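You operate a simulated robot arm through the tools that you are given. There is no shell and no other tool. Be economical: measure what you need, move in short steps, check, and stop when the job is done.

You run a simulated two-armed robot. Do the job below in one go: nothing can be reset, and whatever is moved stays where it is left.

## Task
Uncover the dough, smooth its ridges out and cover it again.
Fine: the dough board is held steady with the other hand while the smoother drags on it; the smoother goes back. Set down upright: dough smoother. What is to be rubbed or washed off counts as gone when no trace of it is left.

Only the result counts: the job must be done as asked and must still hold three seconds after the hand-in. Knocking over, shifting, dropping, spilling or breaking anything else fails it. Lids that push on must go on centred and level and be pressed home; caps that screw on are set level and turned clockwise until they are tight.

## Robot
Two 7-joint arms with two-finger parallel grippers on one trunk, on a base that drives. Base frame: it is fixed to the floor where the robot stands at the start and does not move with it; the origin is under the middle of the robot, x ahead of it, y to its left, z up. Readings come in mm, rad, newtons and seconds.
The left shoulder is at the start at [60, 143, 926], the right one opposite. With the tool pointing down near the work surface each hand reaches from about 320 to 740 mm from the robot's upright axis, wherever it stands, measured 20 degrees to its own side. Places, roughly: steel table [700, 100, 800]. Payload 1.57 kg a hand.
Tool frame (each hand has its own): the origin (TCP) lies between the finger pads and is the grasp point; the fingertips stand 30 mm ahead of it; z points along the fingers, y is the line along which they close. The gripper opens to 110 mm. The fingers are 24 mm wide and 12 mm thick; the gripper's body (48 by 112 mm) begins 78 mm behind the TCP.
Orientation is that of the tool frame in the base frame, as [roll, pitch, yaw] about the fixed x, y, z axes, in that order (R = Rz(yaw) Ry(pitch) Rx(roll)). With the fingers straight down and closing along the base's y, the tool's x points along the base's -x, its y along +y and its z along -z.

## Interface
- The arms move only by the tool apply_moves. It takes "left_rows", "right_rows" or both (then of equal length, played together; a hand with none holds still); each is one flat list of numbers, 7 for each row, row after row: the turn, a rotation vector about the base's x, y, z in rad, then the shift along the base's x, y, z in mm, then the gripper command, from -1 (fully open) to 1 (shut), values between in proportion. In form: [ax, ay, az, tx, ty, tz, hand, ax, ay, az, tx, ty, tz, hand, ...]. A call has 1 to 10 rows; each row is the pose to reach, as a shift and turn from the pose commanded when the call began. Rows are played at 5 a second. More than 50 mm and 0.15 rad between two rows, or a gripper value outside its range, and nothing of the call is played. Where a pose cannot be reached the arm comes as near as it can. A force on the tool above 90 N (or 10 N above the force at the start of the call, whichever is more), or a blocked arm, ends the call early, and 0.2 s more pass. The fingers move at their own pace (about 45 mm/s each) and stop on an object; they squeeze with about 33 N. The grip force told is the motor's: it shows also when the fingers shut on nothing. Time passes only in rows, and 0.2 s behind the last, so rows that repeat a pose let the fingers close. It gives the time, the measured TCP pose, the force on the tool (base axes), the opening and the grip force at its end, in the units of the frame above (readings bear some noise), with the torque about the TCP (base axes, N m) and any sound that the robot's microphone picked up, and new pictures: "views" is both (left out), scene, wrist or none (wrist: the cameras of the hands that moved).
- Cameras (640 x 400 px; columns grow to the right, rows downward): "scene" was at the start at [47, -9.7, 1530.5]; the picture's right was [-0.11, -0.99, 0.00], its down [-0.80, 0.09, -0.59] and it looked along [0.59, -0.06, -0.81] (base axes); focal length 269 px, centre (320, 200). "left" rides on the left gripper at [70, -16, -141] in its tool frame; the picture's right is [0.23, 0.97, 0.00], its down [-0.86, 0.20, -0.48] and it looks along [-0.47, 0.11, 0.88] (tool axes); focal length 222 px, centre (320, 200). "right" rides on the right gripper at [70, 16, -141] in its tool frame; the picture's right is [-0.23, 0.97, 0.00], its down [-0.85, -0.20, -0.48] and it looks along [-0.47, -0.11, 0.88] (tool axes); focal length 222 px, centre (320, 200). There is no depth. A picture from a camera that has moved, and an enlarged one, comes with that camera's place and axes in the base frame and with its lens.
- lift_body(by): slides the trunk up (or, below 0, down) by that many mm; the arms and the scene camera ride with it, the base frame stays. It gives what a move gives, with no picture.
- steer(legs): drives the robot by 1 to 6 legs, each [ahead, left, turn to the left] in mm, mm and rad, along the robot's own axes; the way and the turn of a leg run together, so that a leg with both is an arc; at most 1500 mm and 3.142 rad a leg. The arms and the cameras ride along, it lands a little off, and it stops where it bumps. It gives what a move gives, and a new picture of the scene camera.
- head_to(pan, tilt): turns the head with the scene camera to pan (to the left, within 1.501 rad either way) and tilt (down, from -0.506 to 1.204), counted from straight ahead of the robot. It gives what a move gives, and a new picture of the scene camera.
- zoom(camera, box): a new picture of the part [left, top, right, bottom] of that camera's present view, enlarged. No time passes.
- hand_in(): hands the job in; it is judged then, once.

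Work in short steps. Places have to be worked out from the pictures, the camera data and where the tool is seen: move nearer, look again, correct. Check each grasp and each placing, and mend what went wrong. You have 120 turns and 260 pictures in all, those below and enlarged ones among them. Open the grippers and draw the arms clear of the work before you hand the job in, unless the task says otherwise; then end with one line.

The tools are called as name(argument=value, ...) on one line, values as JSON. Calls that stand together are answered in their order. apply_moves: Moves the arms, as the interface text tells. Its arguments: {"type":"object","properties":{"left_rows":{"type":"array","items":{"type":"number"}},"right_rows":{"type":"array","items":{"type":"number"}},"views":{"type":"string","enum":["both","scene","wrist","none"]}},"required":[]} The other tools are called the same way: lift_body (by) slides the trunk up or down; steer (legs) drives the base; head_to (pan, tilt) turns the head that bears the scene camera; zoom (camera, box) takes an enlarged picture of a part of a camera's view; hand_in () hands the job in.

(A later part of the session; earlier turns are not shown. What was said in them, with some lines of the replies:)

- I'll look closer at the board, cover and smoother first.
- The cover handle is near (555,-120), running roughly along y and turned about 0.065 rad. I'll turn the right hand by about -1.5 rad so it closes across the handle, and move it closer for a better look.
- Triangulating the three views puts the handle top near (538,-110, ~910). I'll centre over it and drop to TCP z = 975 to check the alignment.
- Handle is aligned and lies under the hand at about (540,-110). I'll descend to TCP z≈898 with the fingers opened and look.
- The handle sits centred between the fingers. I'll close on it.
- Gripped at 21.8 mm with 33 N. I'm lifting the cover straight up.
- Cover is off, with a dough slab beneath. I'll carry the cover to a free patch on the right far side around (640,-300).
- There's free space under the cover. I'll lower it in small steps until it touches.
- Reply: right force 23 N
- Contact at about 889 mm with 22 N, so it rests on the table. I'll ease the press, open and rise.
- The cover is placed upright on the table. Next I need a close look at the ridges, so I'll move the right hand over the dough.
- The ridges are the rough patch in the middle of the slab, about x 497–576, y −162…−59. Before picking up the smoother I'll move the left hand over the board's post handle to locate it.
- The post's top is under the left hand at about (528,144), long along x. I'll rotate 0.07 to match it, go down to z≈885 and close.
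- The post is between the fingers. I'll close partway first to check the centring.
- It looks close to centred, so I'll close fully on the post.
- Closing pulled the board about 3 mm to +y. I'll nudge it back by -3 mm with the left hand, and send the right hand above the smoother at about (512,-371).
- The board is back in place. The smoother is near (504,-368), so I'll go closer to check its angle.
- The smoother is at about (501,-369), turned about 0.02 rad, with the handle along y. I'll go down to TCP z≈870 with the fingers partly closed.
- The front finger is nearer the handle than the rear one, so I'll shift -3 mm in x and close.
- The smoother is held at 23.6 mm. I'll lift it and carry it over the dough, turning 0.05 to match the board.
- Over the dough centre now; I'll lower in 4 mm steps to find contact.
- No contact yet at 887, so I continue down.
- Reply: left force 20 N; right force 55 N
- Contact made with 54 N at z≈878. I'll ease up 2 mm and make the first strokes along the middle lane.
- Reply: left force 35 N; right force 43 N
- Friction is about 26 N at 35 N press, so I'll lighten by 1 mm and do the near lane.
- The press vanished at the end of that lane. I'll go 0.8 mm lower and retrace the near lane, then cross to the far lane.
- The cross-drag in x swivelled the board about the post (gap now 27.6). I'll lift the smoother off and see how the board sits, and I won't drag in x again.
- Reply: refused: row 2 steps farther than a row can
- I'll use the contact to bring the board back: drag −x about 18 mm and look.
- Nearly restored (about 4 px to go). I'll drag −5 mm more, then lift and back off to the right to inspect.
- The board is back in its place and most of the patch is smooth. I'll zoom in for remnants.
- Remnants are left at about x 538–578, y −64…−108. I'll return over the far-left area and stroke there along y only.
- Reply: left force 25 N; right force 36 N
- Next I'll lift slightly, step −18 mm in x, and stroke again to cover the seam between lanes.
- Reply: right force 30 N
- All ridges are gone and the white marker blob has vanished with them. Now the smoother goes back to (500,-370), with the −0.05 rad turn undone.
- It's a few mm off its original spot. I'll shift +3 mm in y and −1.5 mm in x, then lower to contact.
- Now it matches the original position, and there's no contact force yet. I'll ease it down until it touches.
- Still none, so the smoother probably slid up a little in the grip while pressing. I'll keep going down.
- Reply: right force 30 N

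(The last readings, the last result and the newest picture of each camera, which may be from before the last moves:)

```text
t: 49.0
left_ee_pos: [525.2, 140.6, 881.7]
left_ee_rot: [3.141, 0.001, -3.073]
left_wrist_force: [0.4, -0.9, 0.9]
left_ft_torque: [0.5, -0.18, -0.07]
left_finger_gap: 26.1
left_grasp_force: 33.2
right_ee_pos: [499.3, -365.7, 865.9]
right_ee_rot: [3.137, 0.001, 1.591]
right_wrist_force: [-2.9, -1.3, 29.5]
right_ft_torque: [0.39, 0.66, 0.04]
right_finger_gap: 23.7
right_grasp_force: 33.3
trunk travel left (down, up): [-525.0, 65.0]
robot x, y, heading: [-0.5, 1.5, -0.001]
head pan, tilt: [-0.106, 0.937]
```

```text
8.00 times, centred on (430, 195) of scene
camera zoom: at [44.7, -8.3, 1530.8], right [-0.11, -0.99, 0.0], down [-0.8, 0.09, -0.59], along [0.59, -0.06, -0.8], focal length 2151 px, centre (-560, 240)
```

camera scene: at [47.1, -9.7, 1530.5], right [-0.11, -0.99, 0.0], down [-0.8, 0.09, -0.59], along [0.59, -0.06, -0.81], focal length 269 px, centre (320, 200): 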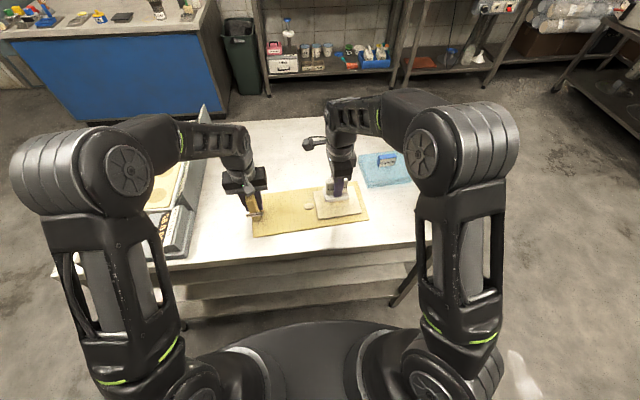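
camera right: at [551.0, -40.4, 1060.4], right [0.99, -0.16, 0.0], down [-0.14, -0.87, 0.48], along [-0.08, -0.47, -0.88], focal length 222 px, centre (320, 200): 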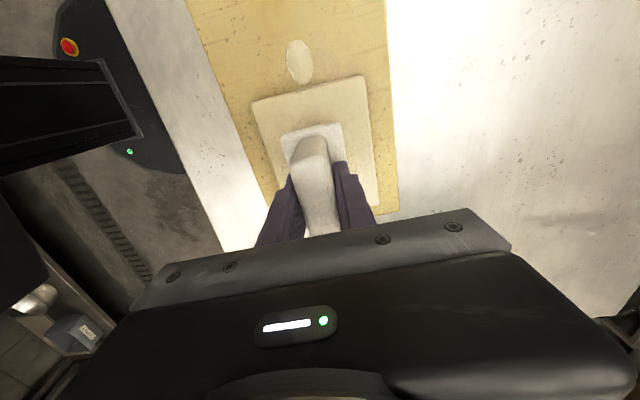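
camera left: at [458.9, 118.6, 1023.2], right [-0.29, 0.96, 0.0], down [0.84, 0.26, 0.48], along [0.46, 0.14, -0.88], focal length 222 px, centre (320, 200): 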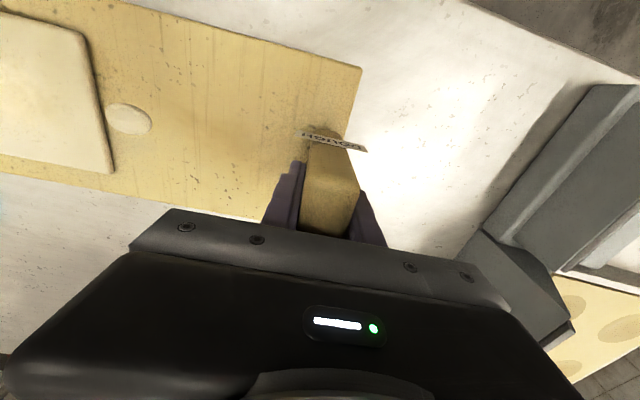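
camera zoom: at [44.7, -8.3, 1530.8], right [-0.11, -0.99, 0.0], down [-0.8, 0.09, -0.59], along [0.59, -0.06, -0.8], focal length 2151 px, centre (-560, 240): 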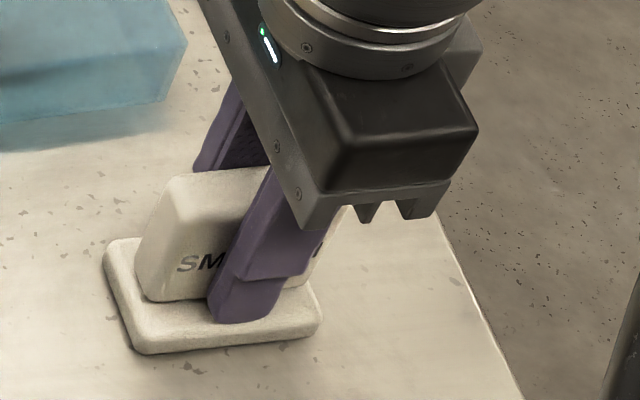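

Seated at 29 N. I'll ease off, open and rise.

apply_moves(right_rows=[0, 0, 0, 0, 0, 2.2, 1, 0, 0, 0, 0, 0, 2.2, 0.4, 0, 0, 0, 0, 0, 2.2, 0, 0, 0, 0, 0, 0, 2.2, -0.3, 0, 0, 0, 0, 0, 2.2, -0.3, 0, 0, 0, 0, 0, 40, -0.3, 0, 0, 0, 0, 0, 85, -0.3, 0, 0, 0, 0, 0, 105, -0.3, 0, 0, 0, 0, 0, 105, -0.3], views="none")

zoom(camera="scene", box=[230, 140, 450, 260])

zoom(camera="scene", box=[400, 170, 460, 220])

```text
t: 51.0
left_ee_pos: [527.4, 140.3, 881.5]
left_ee_rot: [3.141, 0.002, -3.071]
left_wrist_force: [2.2, 1.5, 7.9]
left_ft_torque: [0.02, 0.68, 0.03]
left_finger_gap: 26.1
left_grasp_force: 32.8
right_ee_pos: [499.6, -366.2, 969.0]
right_ee_rot: [3.141, -0.001, 1.594]
right_wrist_force: [0.5, 0.1, -0.5]
right_ft_torque: [-0.03, 0.01, 0.0]
right_finger_gap: 71.5
right_grasp_force: 0.2
trunk travel left (down, up): [-525.0, 65.0]
robot x, y, heading: [2.2, 0.9, 0.0]
head pan, tilt: [-0.106, 0.937]
```

```text
2.91 times, centred on (340, 200) of scene
camera zoom: at [46.7, -9.6, 1530.5], right [-0.11, -0.99, 0.0], down [-0.8, 0.09, -0.59], along [0.59, -0.06, -0.81], focal length 782 px, centre (262, 200)
```

zoom: 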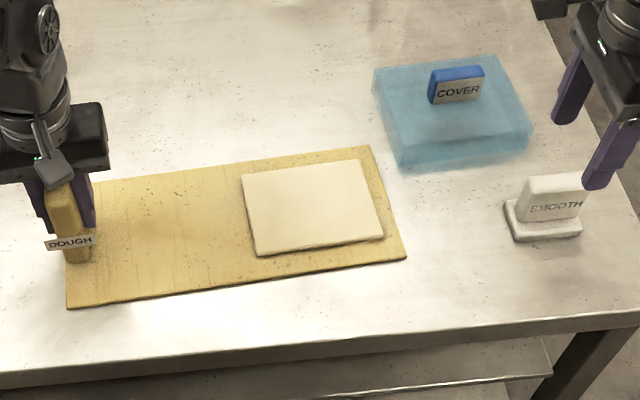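

```text
8.00 times, centred on (430, 195) of scene
camera zoom: at [46.7, -9.6, 1530.5], right [-0.11, -0.99, 0.0], down [-0.8, 0.09, -0.59], along [0.59, -0.06, -0.81], focal length 2151 px, centre (-560, 240)
```

zoom: 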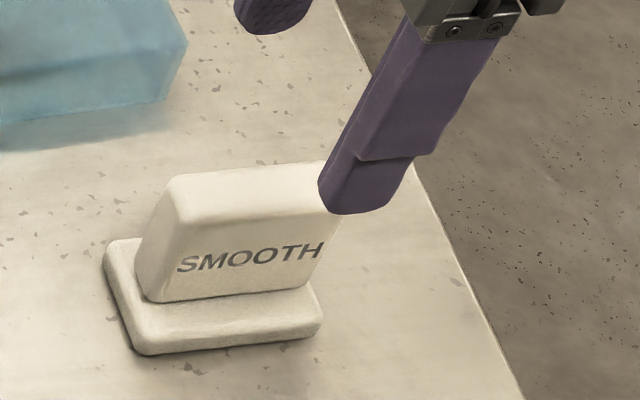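

The smoother stands upright in its place. Now the right hand goes back above the cover handle at (648,-296).

apply_moves(right_rows=[0, 0, 0.02, 40, 18, 0, -0.3, 0, 0, 0.03, 80, 36, 0, -0.3, 0, 0, 0.05, 120, 54, 0, -0.3, 0, 0, 0.05, 149, 70.5, 0, -0.3, 0, 0, 0.05, 149, 70.5, -40, -0.3, 0, 0, 0.05, 149, 70.5, -60, -0.3, 0, 0, 0.05, 149, 70.5, -60, -0.3], views="wrist")

```text
t: 52.6
left_ee_pos: [527.4, 139.5, 882.2]
left_ee_rot: [-3.141, 0.001, -3.07]
left_wrist_force: [-2.7, -0.3, 6.1]
left_ft_torque: [0.02, -0.21, -0.23]
left_finger_gap: 25.9
left_grasp_force: 32.9
right_ee_pos: [647.9, -295.6, 908.5]
right_ee_rot: [3.14, 0.001, 1.642]
right_wrist_force: [0.3, -0.9, -0.1]
right_ft_torque: [0.0, -0.01, 0.0]
right_finger_gap: 71.5
right_grasp_force: 0.0
trunk travel left (down, up): [-525.0, 65.0]
robot x, y, heading: [-0.8, 3.1, -0.001]
head pan, tilt: [-0.106, 0.937]
camera right: at [660.1, -225.3, 1049.1], right [0.99, -0.16, 0.0], down [-0.14, -0.87, 0.48], along [-0.07, -0.47, -0.88], focal length 222 px, centre (320, 200)
```

right: 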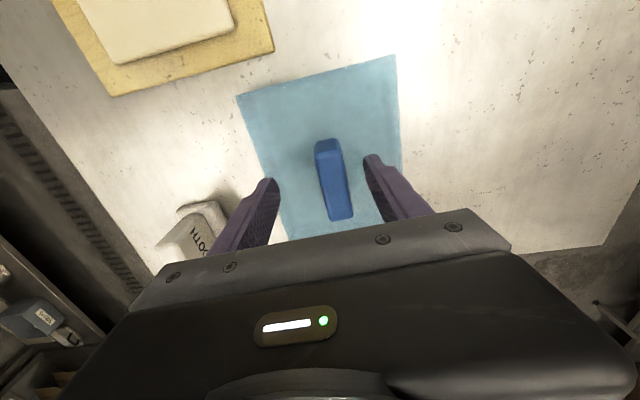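

The handle sits about 9 mm further +x than the hand's centre. I'll shift and descend to the earlier grasp height, then check.

apply_moves(right_rows=[0, 0, 0, 9, 0, 0, -0.3, 0, 0, 0, 9, 0, -12, -0.2, 0, 0, 0, 9, 0, -19, 0, 0, 0, 0, 9, 0, -19, 0.3, 0, 0, 0, 9, 0, -19, 0.3, 0, 0, 0, 9, 0, -19, 0.3], views="wrist")

zoom(camera="right", box=[220, 50, 420, 250])

```text
t: 54.0
left_ee_pos: [526.2, 140.7, 881.2]
left_ee_rot: [-3.14, 0.001, -3.071]
left_wrist_force: [-2.0, -1.0, 5.9]
left_ft_torque: [-0.04, -0.22, -0.16]
left_finger_gap: 26.0
left_grasp_force: 33.5
right_ee_pos: [657.1, -294.2, 889.2]
right_ee_rot: [-3.141, 0.001, 1.643]
right_wrist_force: [0.4, 0.2, -0.2]
right_ft_torque: [0.03, 0.01, -0.03]
right_finger_gap: 38.5
right_grasp_force: 0.1
trunk travel left (down, up): [-525.0, 65.0]
robot x, y, heading: [-1.3, 0.3, -0.003]
head pan, tilt: [-0.106, 0.937]
camera right: at [668.8, -225.6, 1030.4], right [0.99, -0.16, 0.0], down [-0.14, -0.87, 0.48], along [-0.07, -0.47, -0.88], focal length 222 px, centre (320, 200)
```

right: 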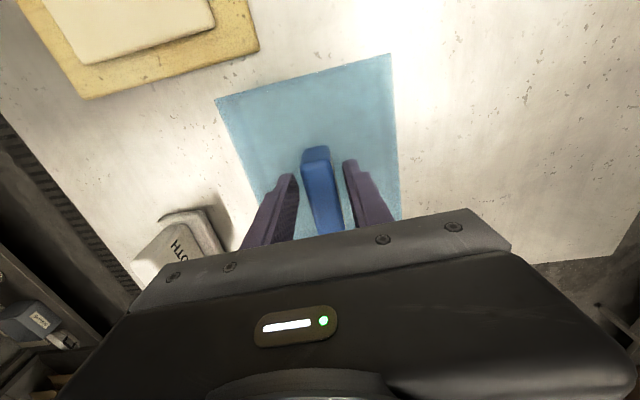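

```text
2.00 times, centred on (320, 150) of right
camera zoom: at [668.8, -225.6, 1030.4], right [0.99, -0.16, 0.0], down [-0.14, -0.87, 0.48], along [-0.07, -0.47, -0.88], focal length 444 px, centre (320, 300)
```

zoom: 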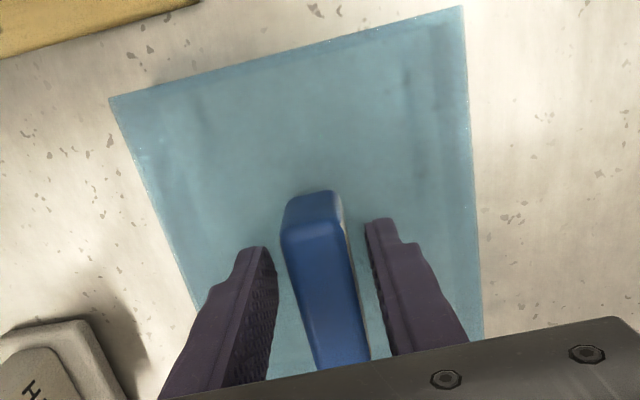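

Centred now; closing and lifting.

apply_moves(right_rows=[0, 0, 0, 0, 0, 0, 0.5, 0, 0, 0, 0, 0, 0, 1, 0, 0, 0, 0, 0, 0, 1, 0, 0, 0, 0, 0, 0, 1, 0, 0, 0, 0, 0, 20, 1, 0, 0, 0, 0, 0, 60, 1, 0, 0, 0, 0, 0, 95, 1, 0, 0, 0, 0, 0, 95, 1], views="wrist")

zoom(camera="scene", box=[230, 140, 450, 260])

```text
t: 55.8
left_ee_pos: [526.6, 139.5, 881.5]
left_ee_rot: [3.141, 0.0, -3.071]
left_wrist_force: [-1.8, -0.2, 7.1]
left_ft_torque: [-0.09, -0.04, -0.1]
left_finger_gap: 26.0
left_grasp_force: 32.5
right_ee_pos: [656.8, -295.7, 972.2]
right_ee_rot: [3.14, 0.0, 1.642]
right_wrist_force: [-0.4, 0.0, -1.9]
right_ft_torque: [-0.01, 0.0, 0.0]
right_finger_gap: 21.9
right_grasp_force: 32.6
right hand out of reach, approached as far as the arm can: row 7, 8
trunk travel left (down, up): [-525.0, 65.0]
robot x, y, heading: [0.7, -2.7, -0.004]
head pan, tilt: [-0.106, 0.937]
camera right: at [668.7, -225.3, 1113.5], right [0.99, -0.16, 0.0], down [-0.14, -0.87, 0.48], along [-0.07, -0.47, -0.88], focal length 222 px, centre (320, 200)
```

right: 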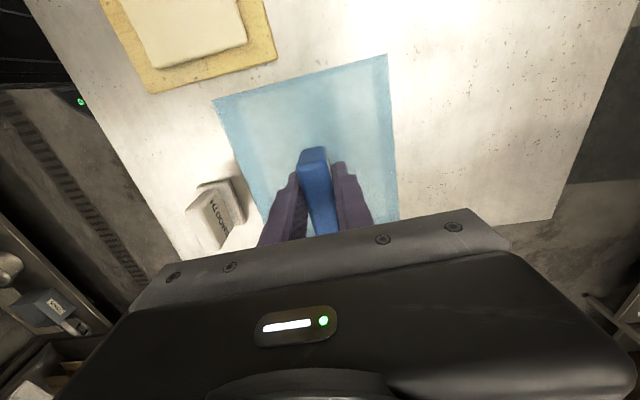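

```text
2.91 times, centred on (340, 200) of scene
camera zoom: at [46.4, -9.9, 1530.5], right [-0.11, -0.99, 0.0], down [-0.8, 0.09, -0.59], along [0.59, -0.06, -0.81], focal length 782 px, centre (262, 200)
```

zoom: 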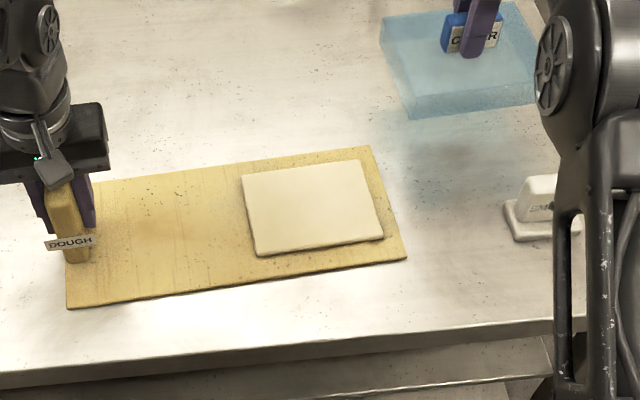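

Held at 21.9 mm. I'll carry it back above the dough at (540,-110).

apply_moves(right_rows=[0, 0, 0, -24, 37, 0, 1, 0, 0, 0, -48, 74, 0, 1, 0, 0, 0, -71, 111, 0, 1, 0, 0, 0, -94, 148, 0, 1, 0, 0, 0, -117, 185.5, 0, 1, 0, 0, 0, -117, 185.5, 0, 1], views="wrist")

zoom(camera="scene", box=[230, 140, 450, 260])

```text
t: 57.2
left_ee_pos: [527.2, 140.7, 880.6]
left_ee_rot: [3.141, 0.001, -3.074]
left_wrist_force: [-0.5, 0.9, 7.7]
left_ft_torque: [-0.09, -0.26, -0.16]
left_finger_gap: 25.9
left_grasp_force: 33.3
right_ee_pos: [539.0, -109.1, 972.3]
right_ee_rot: [-3.141, 0.001, 1.642]
right_wrist_force: [-0.6, 0.7, 0.1]
right_ft_torque: [0.0, 0.0, 0.02]
right_finger_gap: 21.5
right_grasp_force: 32.9
trunk travel left (down, up): [-525.0, 65.0]
robot x, y, heading: [-2.4, -0.7, -0.002]
head pan, tilt: [-0.106, 0.937]
camera right: at [551.6, -39.6, 1113.6], right [0.99, -0.16, 0.0], down [-0.14, -0.87, 0.48], along [-0.08, -0.47, -0.88], focal length 222 px, centre (320, 200)
```

right: 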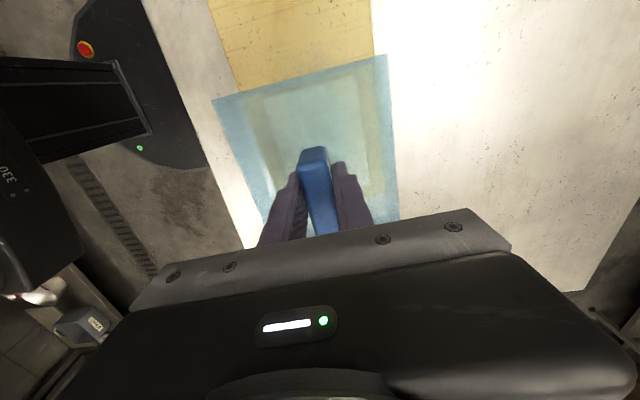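

```text
2.91 times, centred on (340, 200) of scene
camera zoom: at [46.4, -9.7, 1530.5], right [-0.11, -0.99, 0.0], down [-0.8, 0.09, -0.59], along [0.59, -0.06, -0.81], focal length 782 px, centre (262, 200)
```

zoom: 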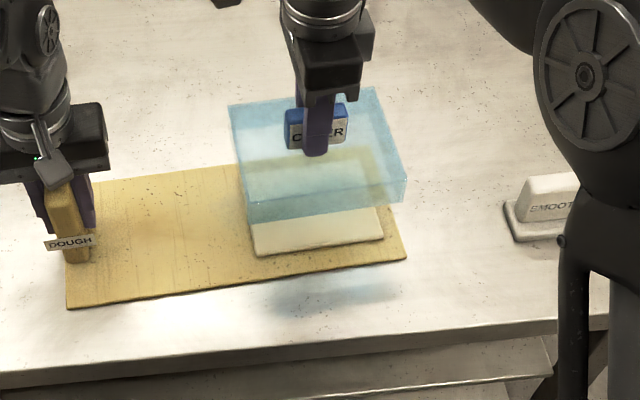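

Aligned within about 1 mm of the original grasp pose. I'm lowering to 912 and checking before seating.

apply_moves(right_rows=[0, 0, 0, 0.8, -0.8, -20, 1, 0, 0, 0, 0.8, -0.8, -40, 1, 0, 0, 0, 0.8, -0.8, -60, 1, 0, 0, 0, 0.8, -0.8, -60, 1], views="none")

zoom(camera="scene", box=[280, 140, 390, 240])

zoom(camera="right", box=[180, 20, 440, 240])

```text
t: 58.2
left_ee_pos: [528.2, 140.8, 880.9]
left_ee_rot: [3.141, 0.0, -3.072]
left_wrist_force: [-1.2, 0.6, 6.2]
left_ft_torque: [0.01, -0.46, -0.23]
left_finger_gap: 26.0
left_grasp_force: 32.6
right_ee_pos: [540.5, -110.6, 912.5]
right_ee_rot: [-3.141, 0.0, 1.64]
right_wrist_force: [0.1, 0.5, -2.0]
right_ft_torque: [-0.03, 0.02, 0.0]
right_finger_gap: 21.6
right_grasp_force: 33.3
trunk travel left (down, up): [-525.0, 65.0]
robot x, y, heading: [-3.3, -1.1, 0.004]
head pan, tilt: [-0.106, 0.937]
```

```text
4.00 times, centred on (335, 190) of scene
camera zoom: at [46.4, -9.6, 1530.5], right [-0.11, -0.99, 0.0], down [-0.8, 0.09, -0.59], along [0.59, -0.06, -0.81], focal length 1076 px, centre (260, 240)
```

zoom: 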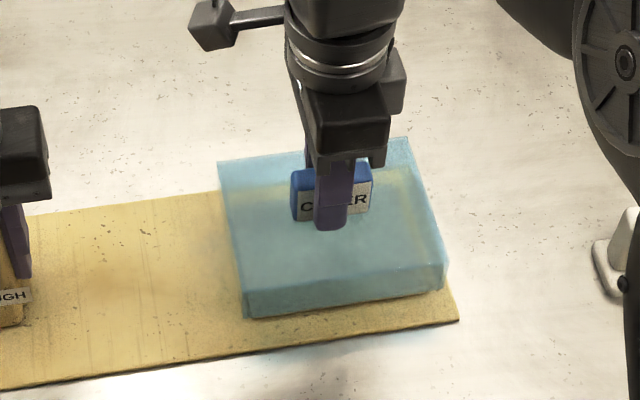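

```text
1.82 times, centred on (310, 130) of right
camera zoom: at [552.3, -40.7, 1053.5], right [0.99, -0.16, 0.0], down [-0.14, -0.87, 0.48], along [-0.08, -0.47, -0.88], focal length 404 px, centre (338, 327)
```

zoom: 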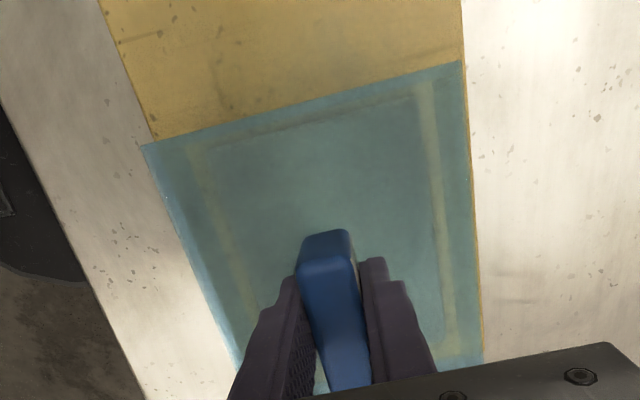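

The dough lies well inside the cover outline. I'm lowering it to contact in small steps.

apply_moves(right_rows=[0, 0, 0, 0, 0, -8, 1, 0, 0, 0, 0, 0, -13, 1, 0, 0, 0, 0, 0, -16, 1, 0, 0, 0, 0, 0, -18, 1, 0, 0, 0, 0, 0, -19, 1, 0, 0, 0, 0, 0, -19, 1], views="none")

zoom(camera="scene", box=[280, 140, 390, 230])

```text
t: 59.6
left_ee_pos: [527.0, 139.4, 881.1]
left_ee_rot: [3.14, 0.002, -3.07]
left_wrist_force: [6.3, 0.1, -0.6]
left_ft_torque: [0.16, 0.35, 0.34]
left_finger_gap: 26.0
left_grasp_force: 32.9
right_ee_pos: [540.6, -110.6, 894.7]
right_ee_rot: [3.138, 0.001, 1.642]
right_wrist_force: [-6.8, -3.2, 24.7]
right_ft_torque: [0.01, 0.34, 0.18]
right_finger_gap: 21.6
right_grasp_force: 33.0
trunk travel left (down, up): [-525.0, 65.0]
robot x, y, heading: [-2.5, 0.8, 0.0]
head pan, tilt: [-0.106, 0.937]
```

```text
4.44 times, centred on (335, 185) of scene
camera zoom: at [45.4, -9.4, 1530.7], right [-0.11, -0.99, 0.0], down [-0.8, 0.09, -0.59], along [0.59, -0.06, -0.81], focal length 1195 px, centre (253, 267)
```

zoom: 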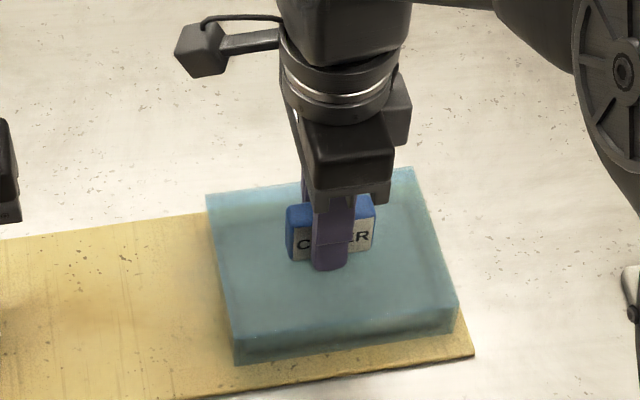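

It matches the original resting view, at the same height (894). One firm press, then ease, release and rise.

apply_moves(right_rows=[0, 0, 0, 0, 0, -1.5, 1, 0, 0, 0, 0, 0, -1.5, 1, 0, 0, 0, 0, 0, 1.2, 1, 0, 0, 0, 0, 0, 1.2, 0.5, 0, 0, 0, 0, 0, 1.2, 0.1, 0, 0, 0, 0, 0, 1.2, -0.3, 0, 0, 0, 0, 0, 1.2, -0.3, 0, 0, 0, 0, 0, 40, -0.3, 0, 0, 0, 0, 0, 85, -0.3, 0, 0, 0, 0, 0, 85, -0.3], views="none")

zoom(camera="scene", box=[230, 140, 450, 260])

zoom(camera="right", box=[160, 0, 480, 200])

```text
t: 61.8
left_ee_pos: [527.5, 140.3, 881.8]
left_ee_rot: [3.141, -0.001, -3.072]
left_wrist_force: [0.8, 1.5, 5.1]
left_ft_torque: [0.1, 0.94, -0.12]
left_finger_gap: 25.7
left_grasp_force: 33.0
right_ee_pos: [541.3, -110.8, 979.8]
right_ee_rot: [-3.141, 0.001, 1.642]
right_wrist_force: [-0.6, 0.6, -0.2]
right_ft_torque: [-0.01, -0.01, 0.0]
right_finger_gap: 71.4
right_grasp_force: 0.0
trunk travel left (down, up): [-525.0, 65.0]
robot x, y, heading: [2.3, 1.6, -0.002]
head pan, tilt: [-0.106, 0.937]
```

```text
2.91 times, centred on (340, 200) of scene
camera zoom: at [46.8, -9.6, 1530.5], right [-0.11, -0.99, 0.0], down [-0.8, 0.09, -0.59], along [0.59, -0.06, -0.81], focal length 782 px, centre (262, 200)
```

zoom: 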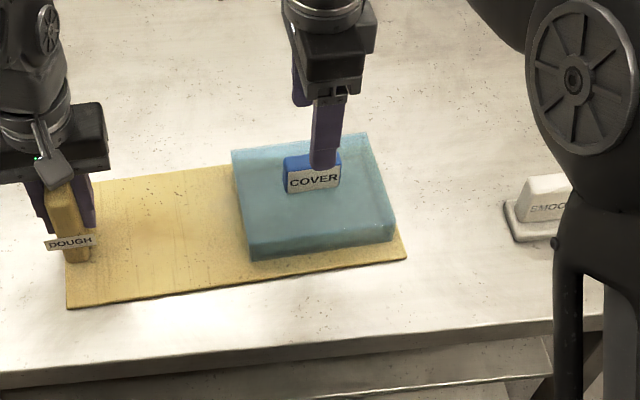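

```text
2.00 times, centred on (320, 100) of right
camera zoom: at [553.8, -41.1, 1120.2], right [0.99, -0.16, 0.0], down [-0.14, -0.87, 0.48], along [-0.08, -0.47, -0.88], focal length 444 px, centre (320, 400)
```

zoom: 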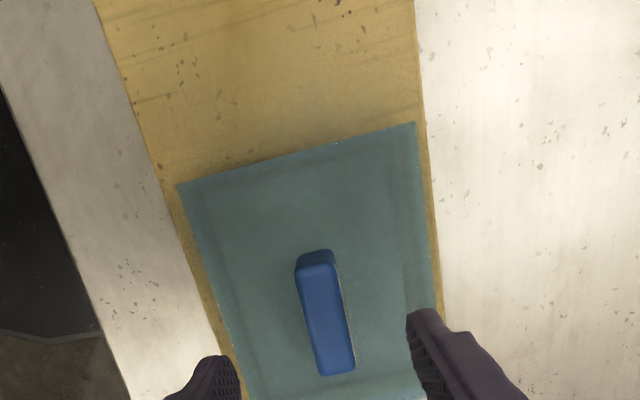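

The cover is seated as at the start. Now I release the board post with the left hand, rise, and clear both arms.

apply_moves(left_rows=[0, 0, 0, 0, 0, 0, 0.5, 0, 0, 0, 0, 0, 0, 0, 0, 0, 0, 0, 0, 0, -0.4, 0, 0, 0, 0, 0, 0, -0.4, 0, 0, 0, 0, 0, 40, -0.4, 0, 0, 0, 0, 0, 85, -0.4, 0, 0, 0, 0, 0, 130, -0.4, 0, 0, 0, -20, 0, 170, -0.4, 0, 0, 0, -40, 0, 190, -1, 0, 0, 0, -40, 0, 190, -1], right_rows=[0, 0, 0, 0, 0, 20, -0.5, 0, 0, 0, 0, 0, 40, -0.5, 0, 0, 0, 0, -30, 60, -0.5, 0, 0, 0, 0, -70, 60, -0.5, 0, 0, 0, 0, -110, 60, -1, 0, 0, 0, -10, -150, 60, -1, 0, 0, 0, -20, -180, 60, -1, 0, 0, 0, -20, -180, 60, -1, 0, 0, 0, -20, -180, 60, -1, 0, 0, 0, -20, -180, 60, -1])

zoom(camera="scene", box=[230, 140, 450, 260])

```text
t: 64.0
left_ee_pos: [487.3, 140.4, 1071.0]
left_ee_rot: [-3.141, 0.0, -3.073]
left_wrist_force: [-0.3, -0.1, -0.6]
left_ft_torque: [0.01, -0.01, 0.02]
left_finger_gap: 110.0
left_grasp_force: 0.0
right_ee_pos: [521.5, -291.6, 1039.1]
right_ee_rot: [3.14, 0.001, 1.642]
right_wrist_force: [0.1, 0.2, -0.7]
right_ft_torque: [0.02, -0.01, -0.01]
right_finger_gap: 110.0
right_grasp_force: 0.0
trunk travel left (down, up): [-525.0, 65.0]
robot x, y, heading: [1.0, 2.4, 0.003]
head pan, tilt: [-0.106, 0.937]
camera scene: at [47.3, -9.6, 1530.5], right [-0.11, -0.99, 0.0], down [-0.8, 0.09, -0.59], along [0.59, -0.06, -0.81], focal length 269 px, centre (320, 200)
camera right: at [533.7, -220.6, 1179.8], right [0.99, -0.16, 0.0], down [-0.14, -0.87, 0.48], along [-0.08, -0.47, -0.88], focal length 222 px, centre (320, 200)
camera left: at [419.4, 119.4, 1212.8], right [-0.29, 0.96, 0.0], down [0.84, 0.26, 0.48], along [0.46, 0.14, -0.88], focal length 222 px, centre (320, 200)
```

scene: 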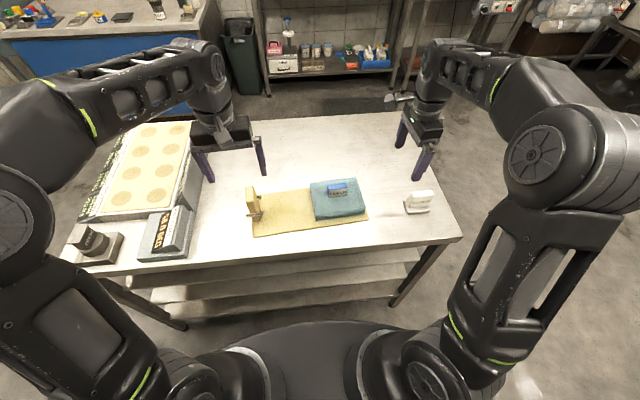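
right: 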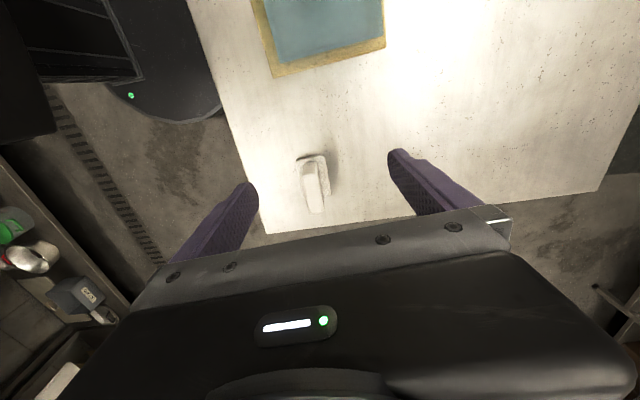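
left: 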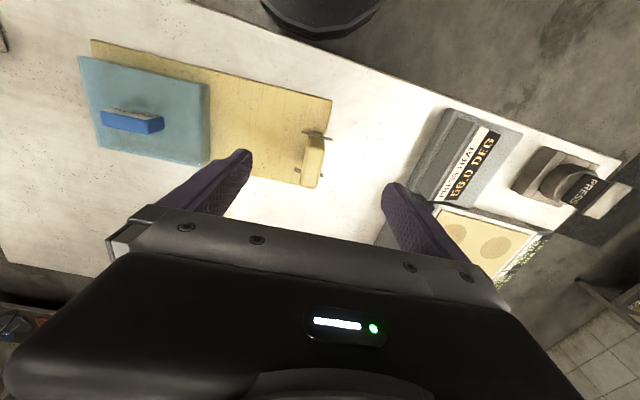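

```text
2.91 times, centred on (340, 200) of scene
camera zoom: at [47.3, -9.6, 1530.5], right [-0.11, -0.99, 0.0], down [-0.8, 0.09, -0.59], along [0.59, -0.06, -0.81], focal length 782 px, centre (262, 200)
```

zoom: 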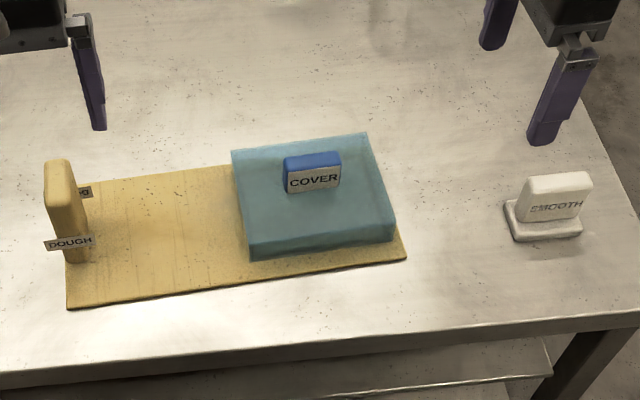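

Everything sits as it did at the start: dough smoothed and covered, smoother upright in its place, arms clear. I'm handing in.

hand_in()

```text
The job is handed in.
```

The dough is smoothed with no ridges left in the last close-up and covered again. The smoother stands upright within about 3 mm of its original spot, and both arms are clear. One stray drag swivelled the board briefly, but I brought it back to its original position. A small white blob on the board disappeared once the ridges were gone. I took it to be a progress marker.
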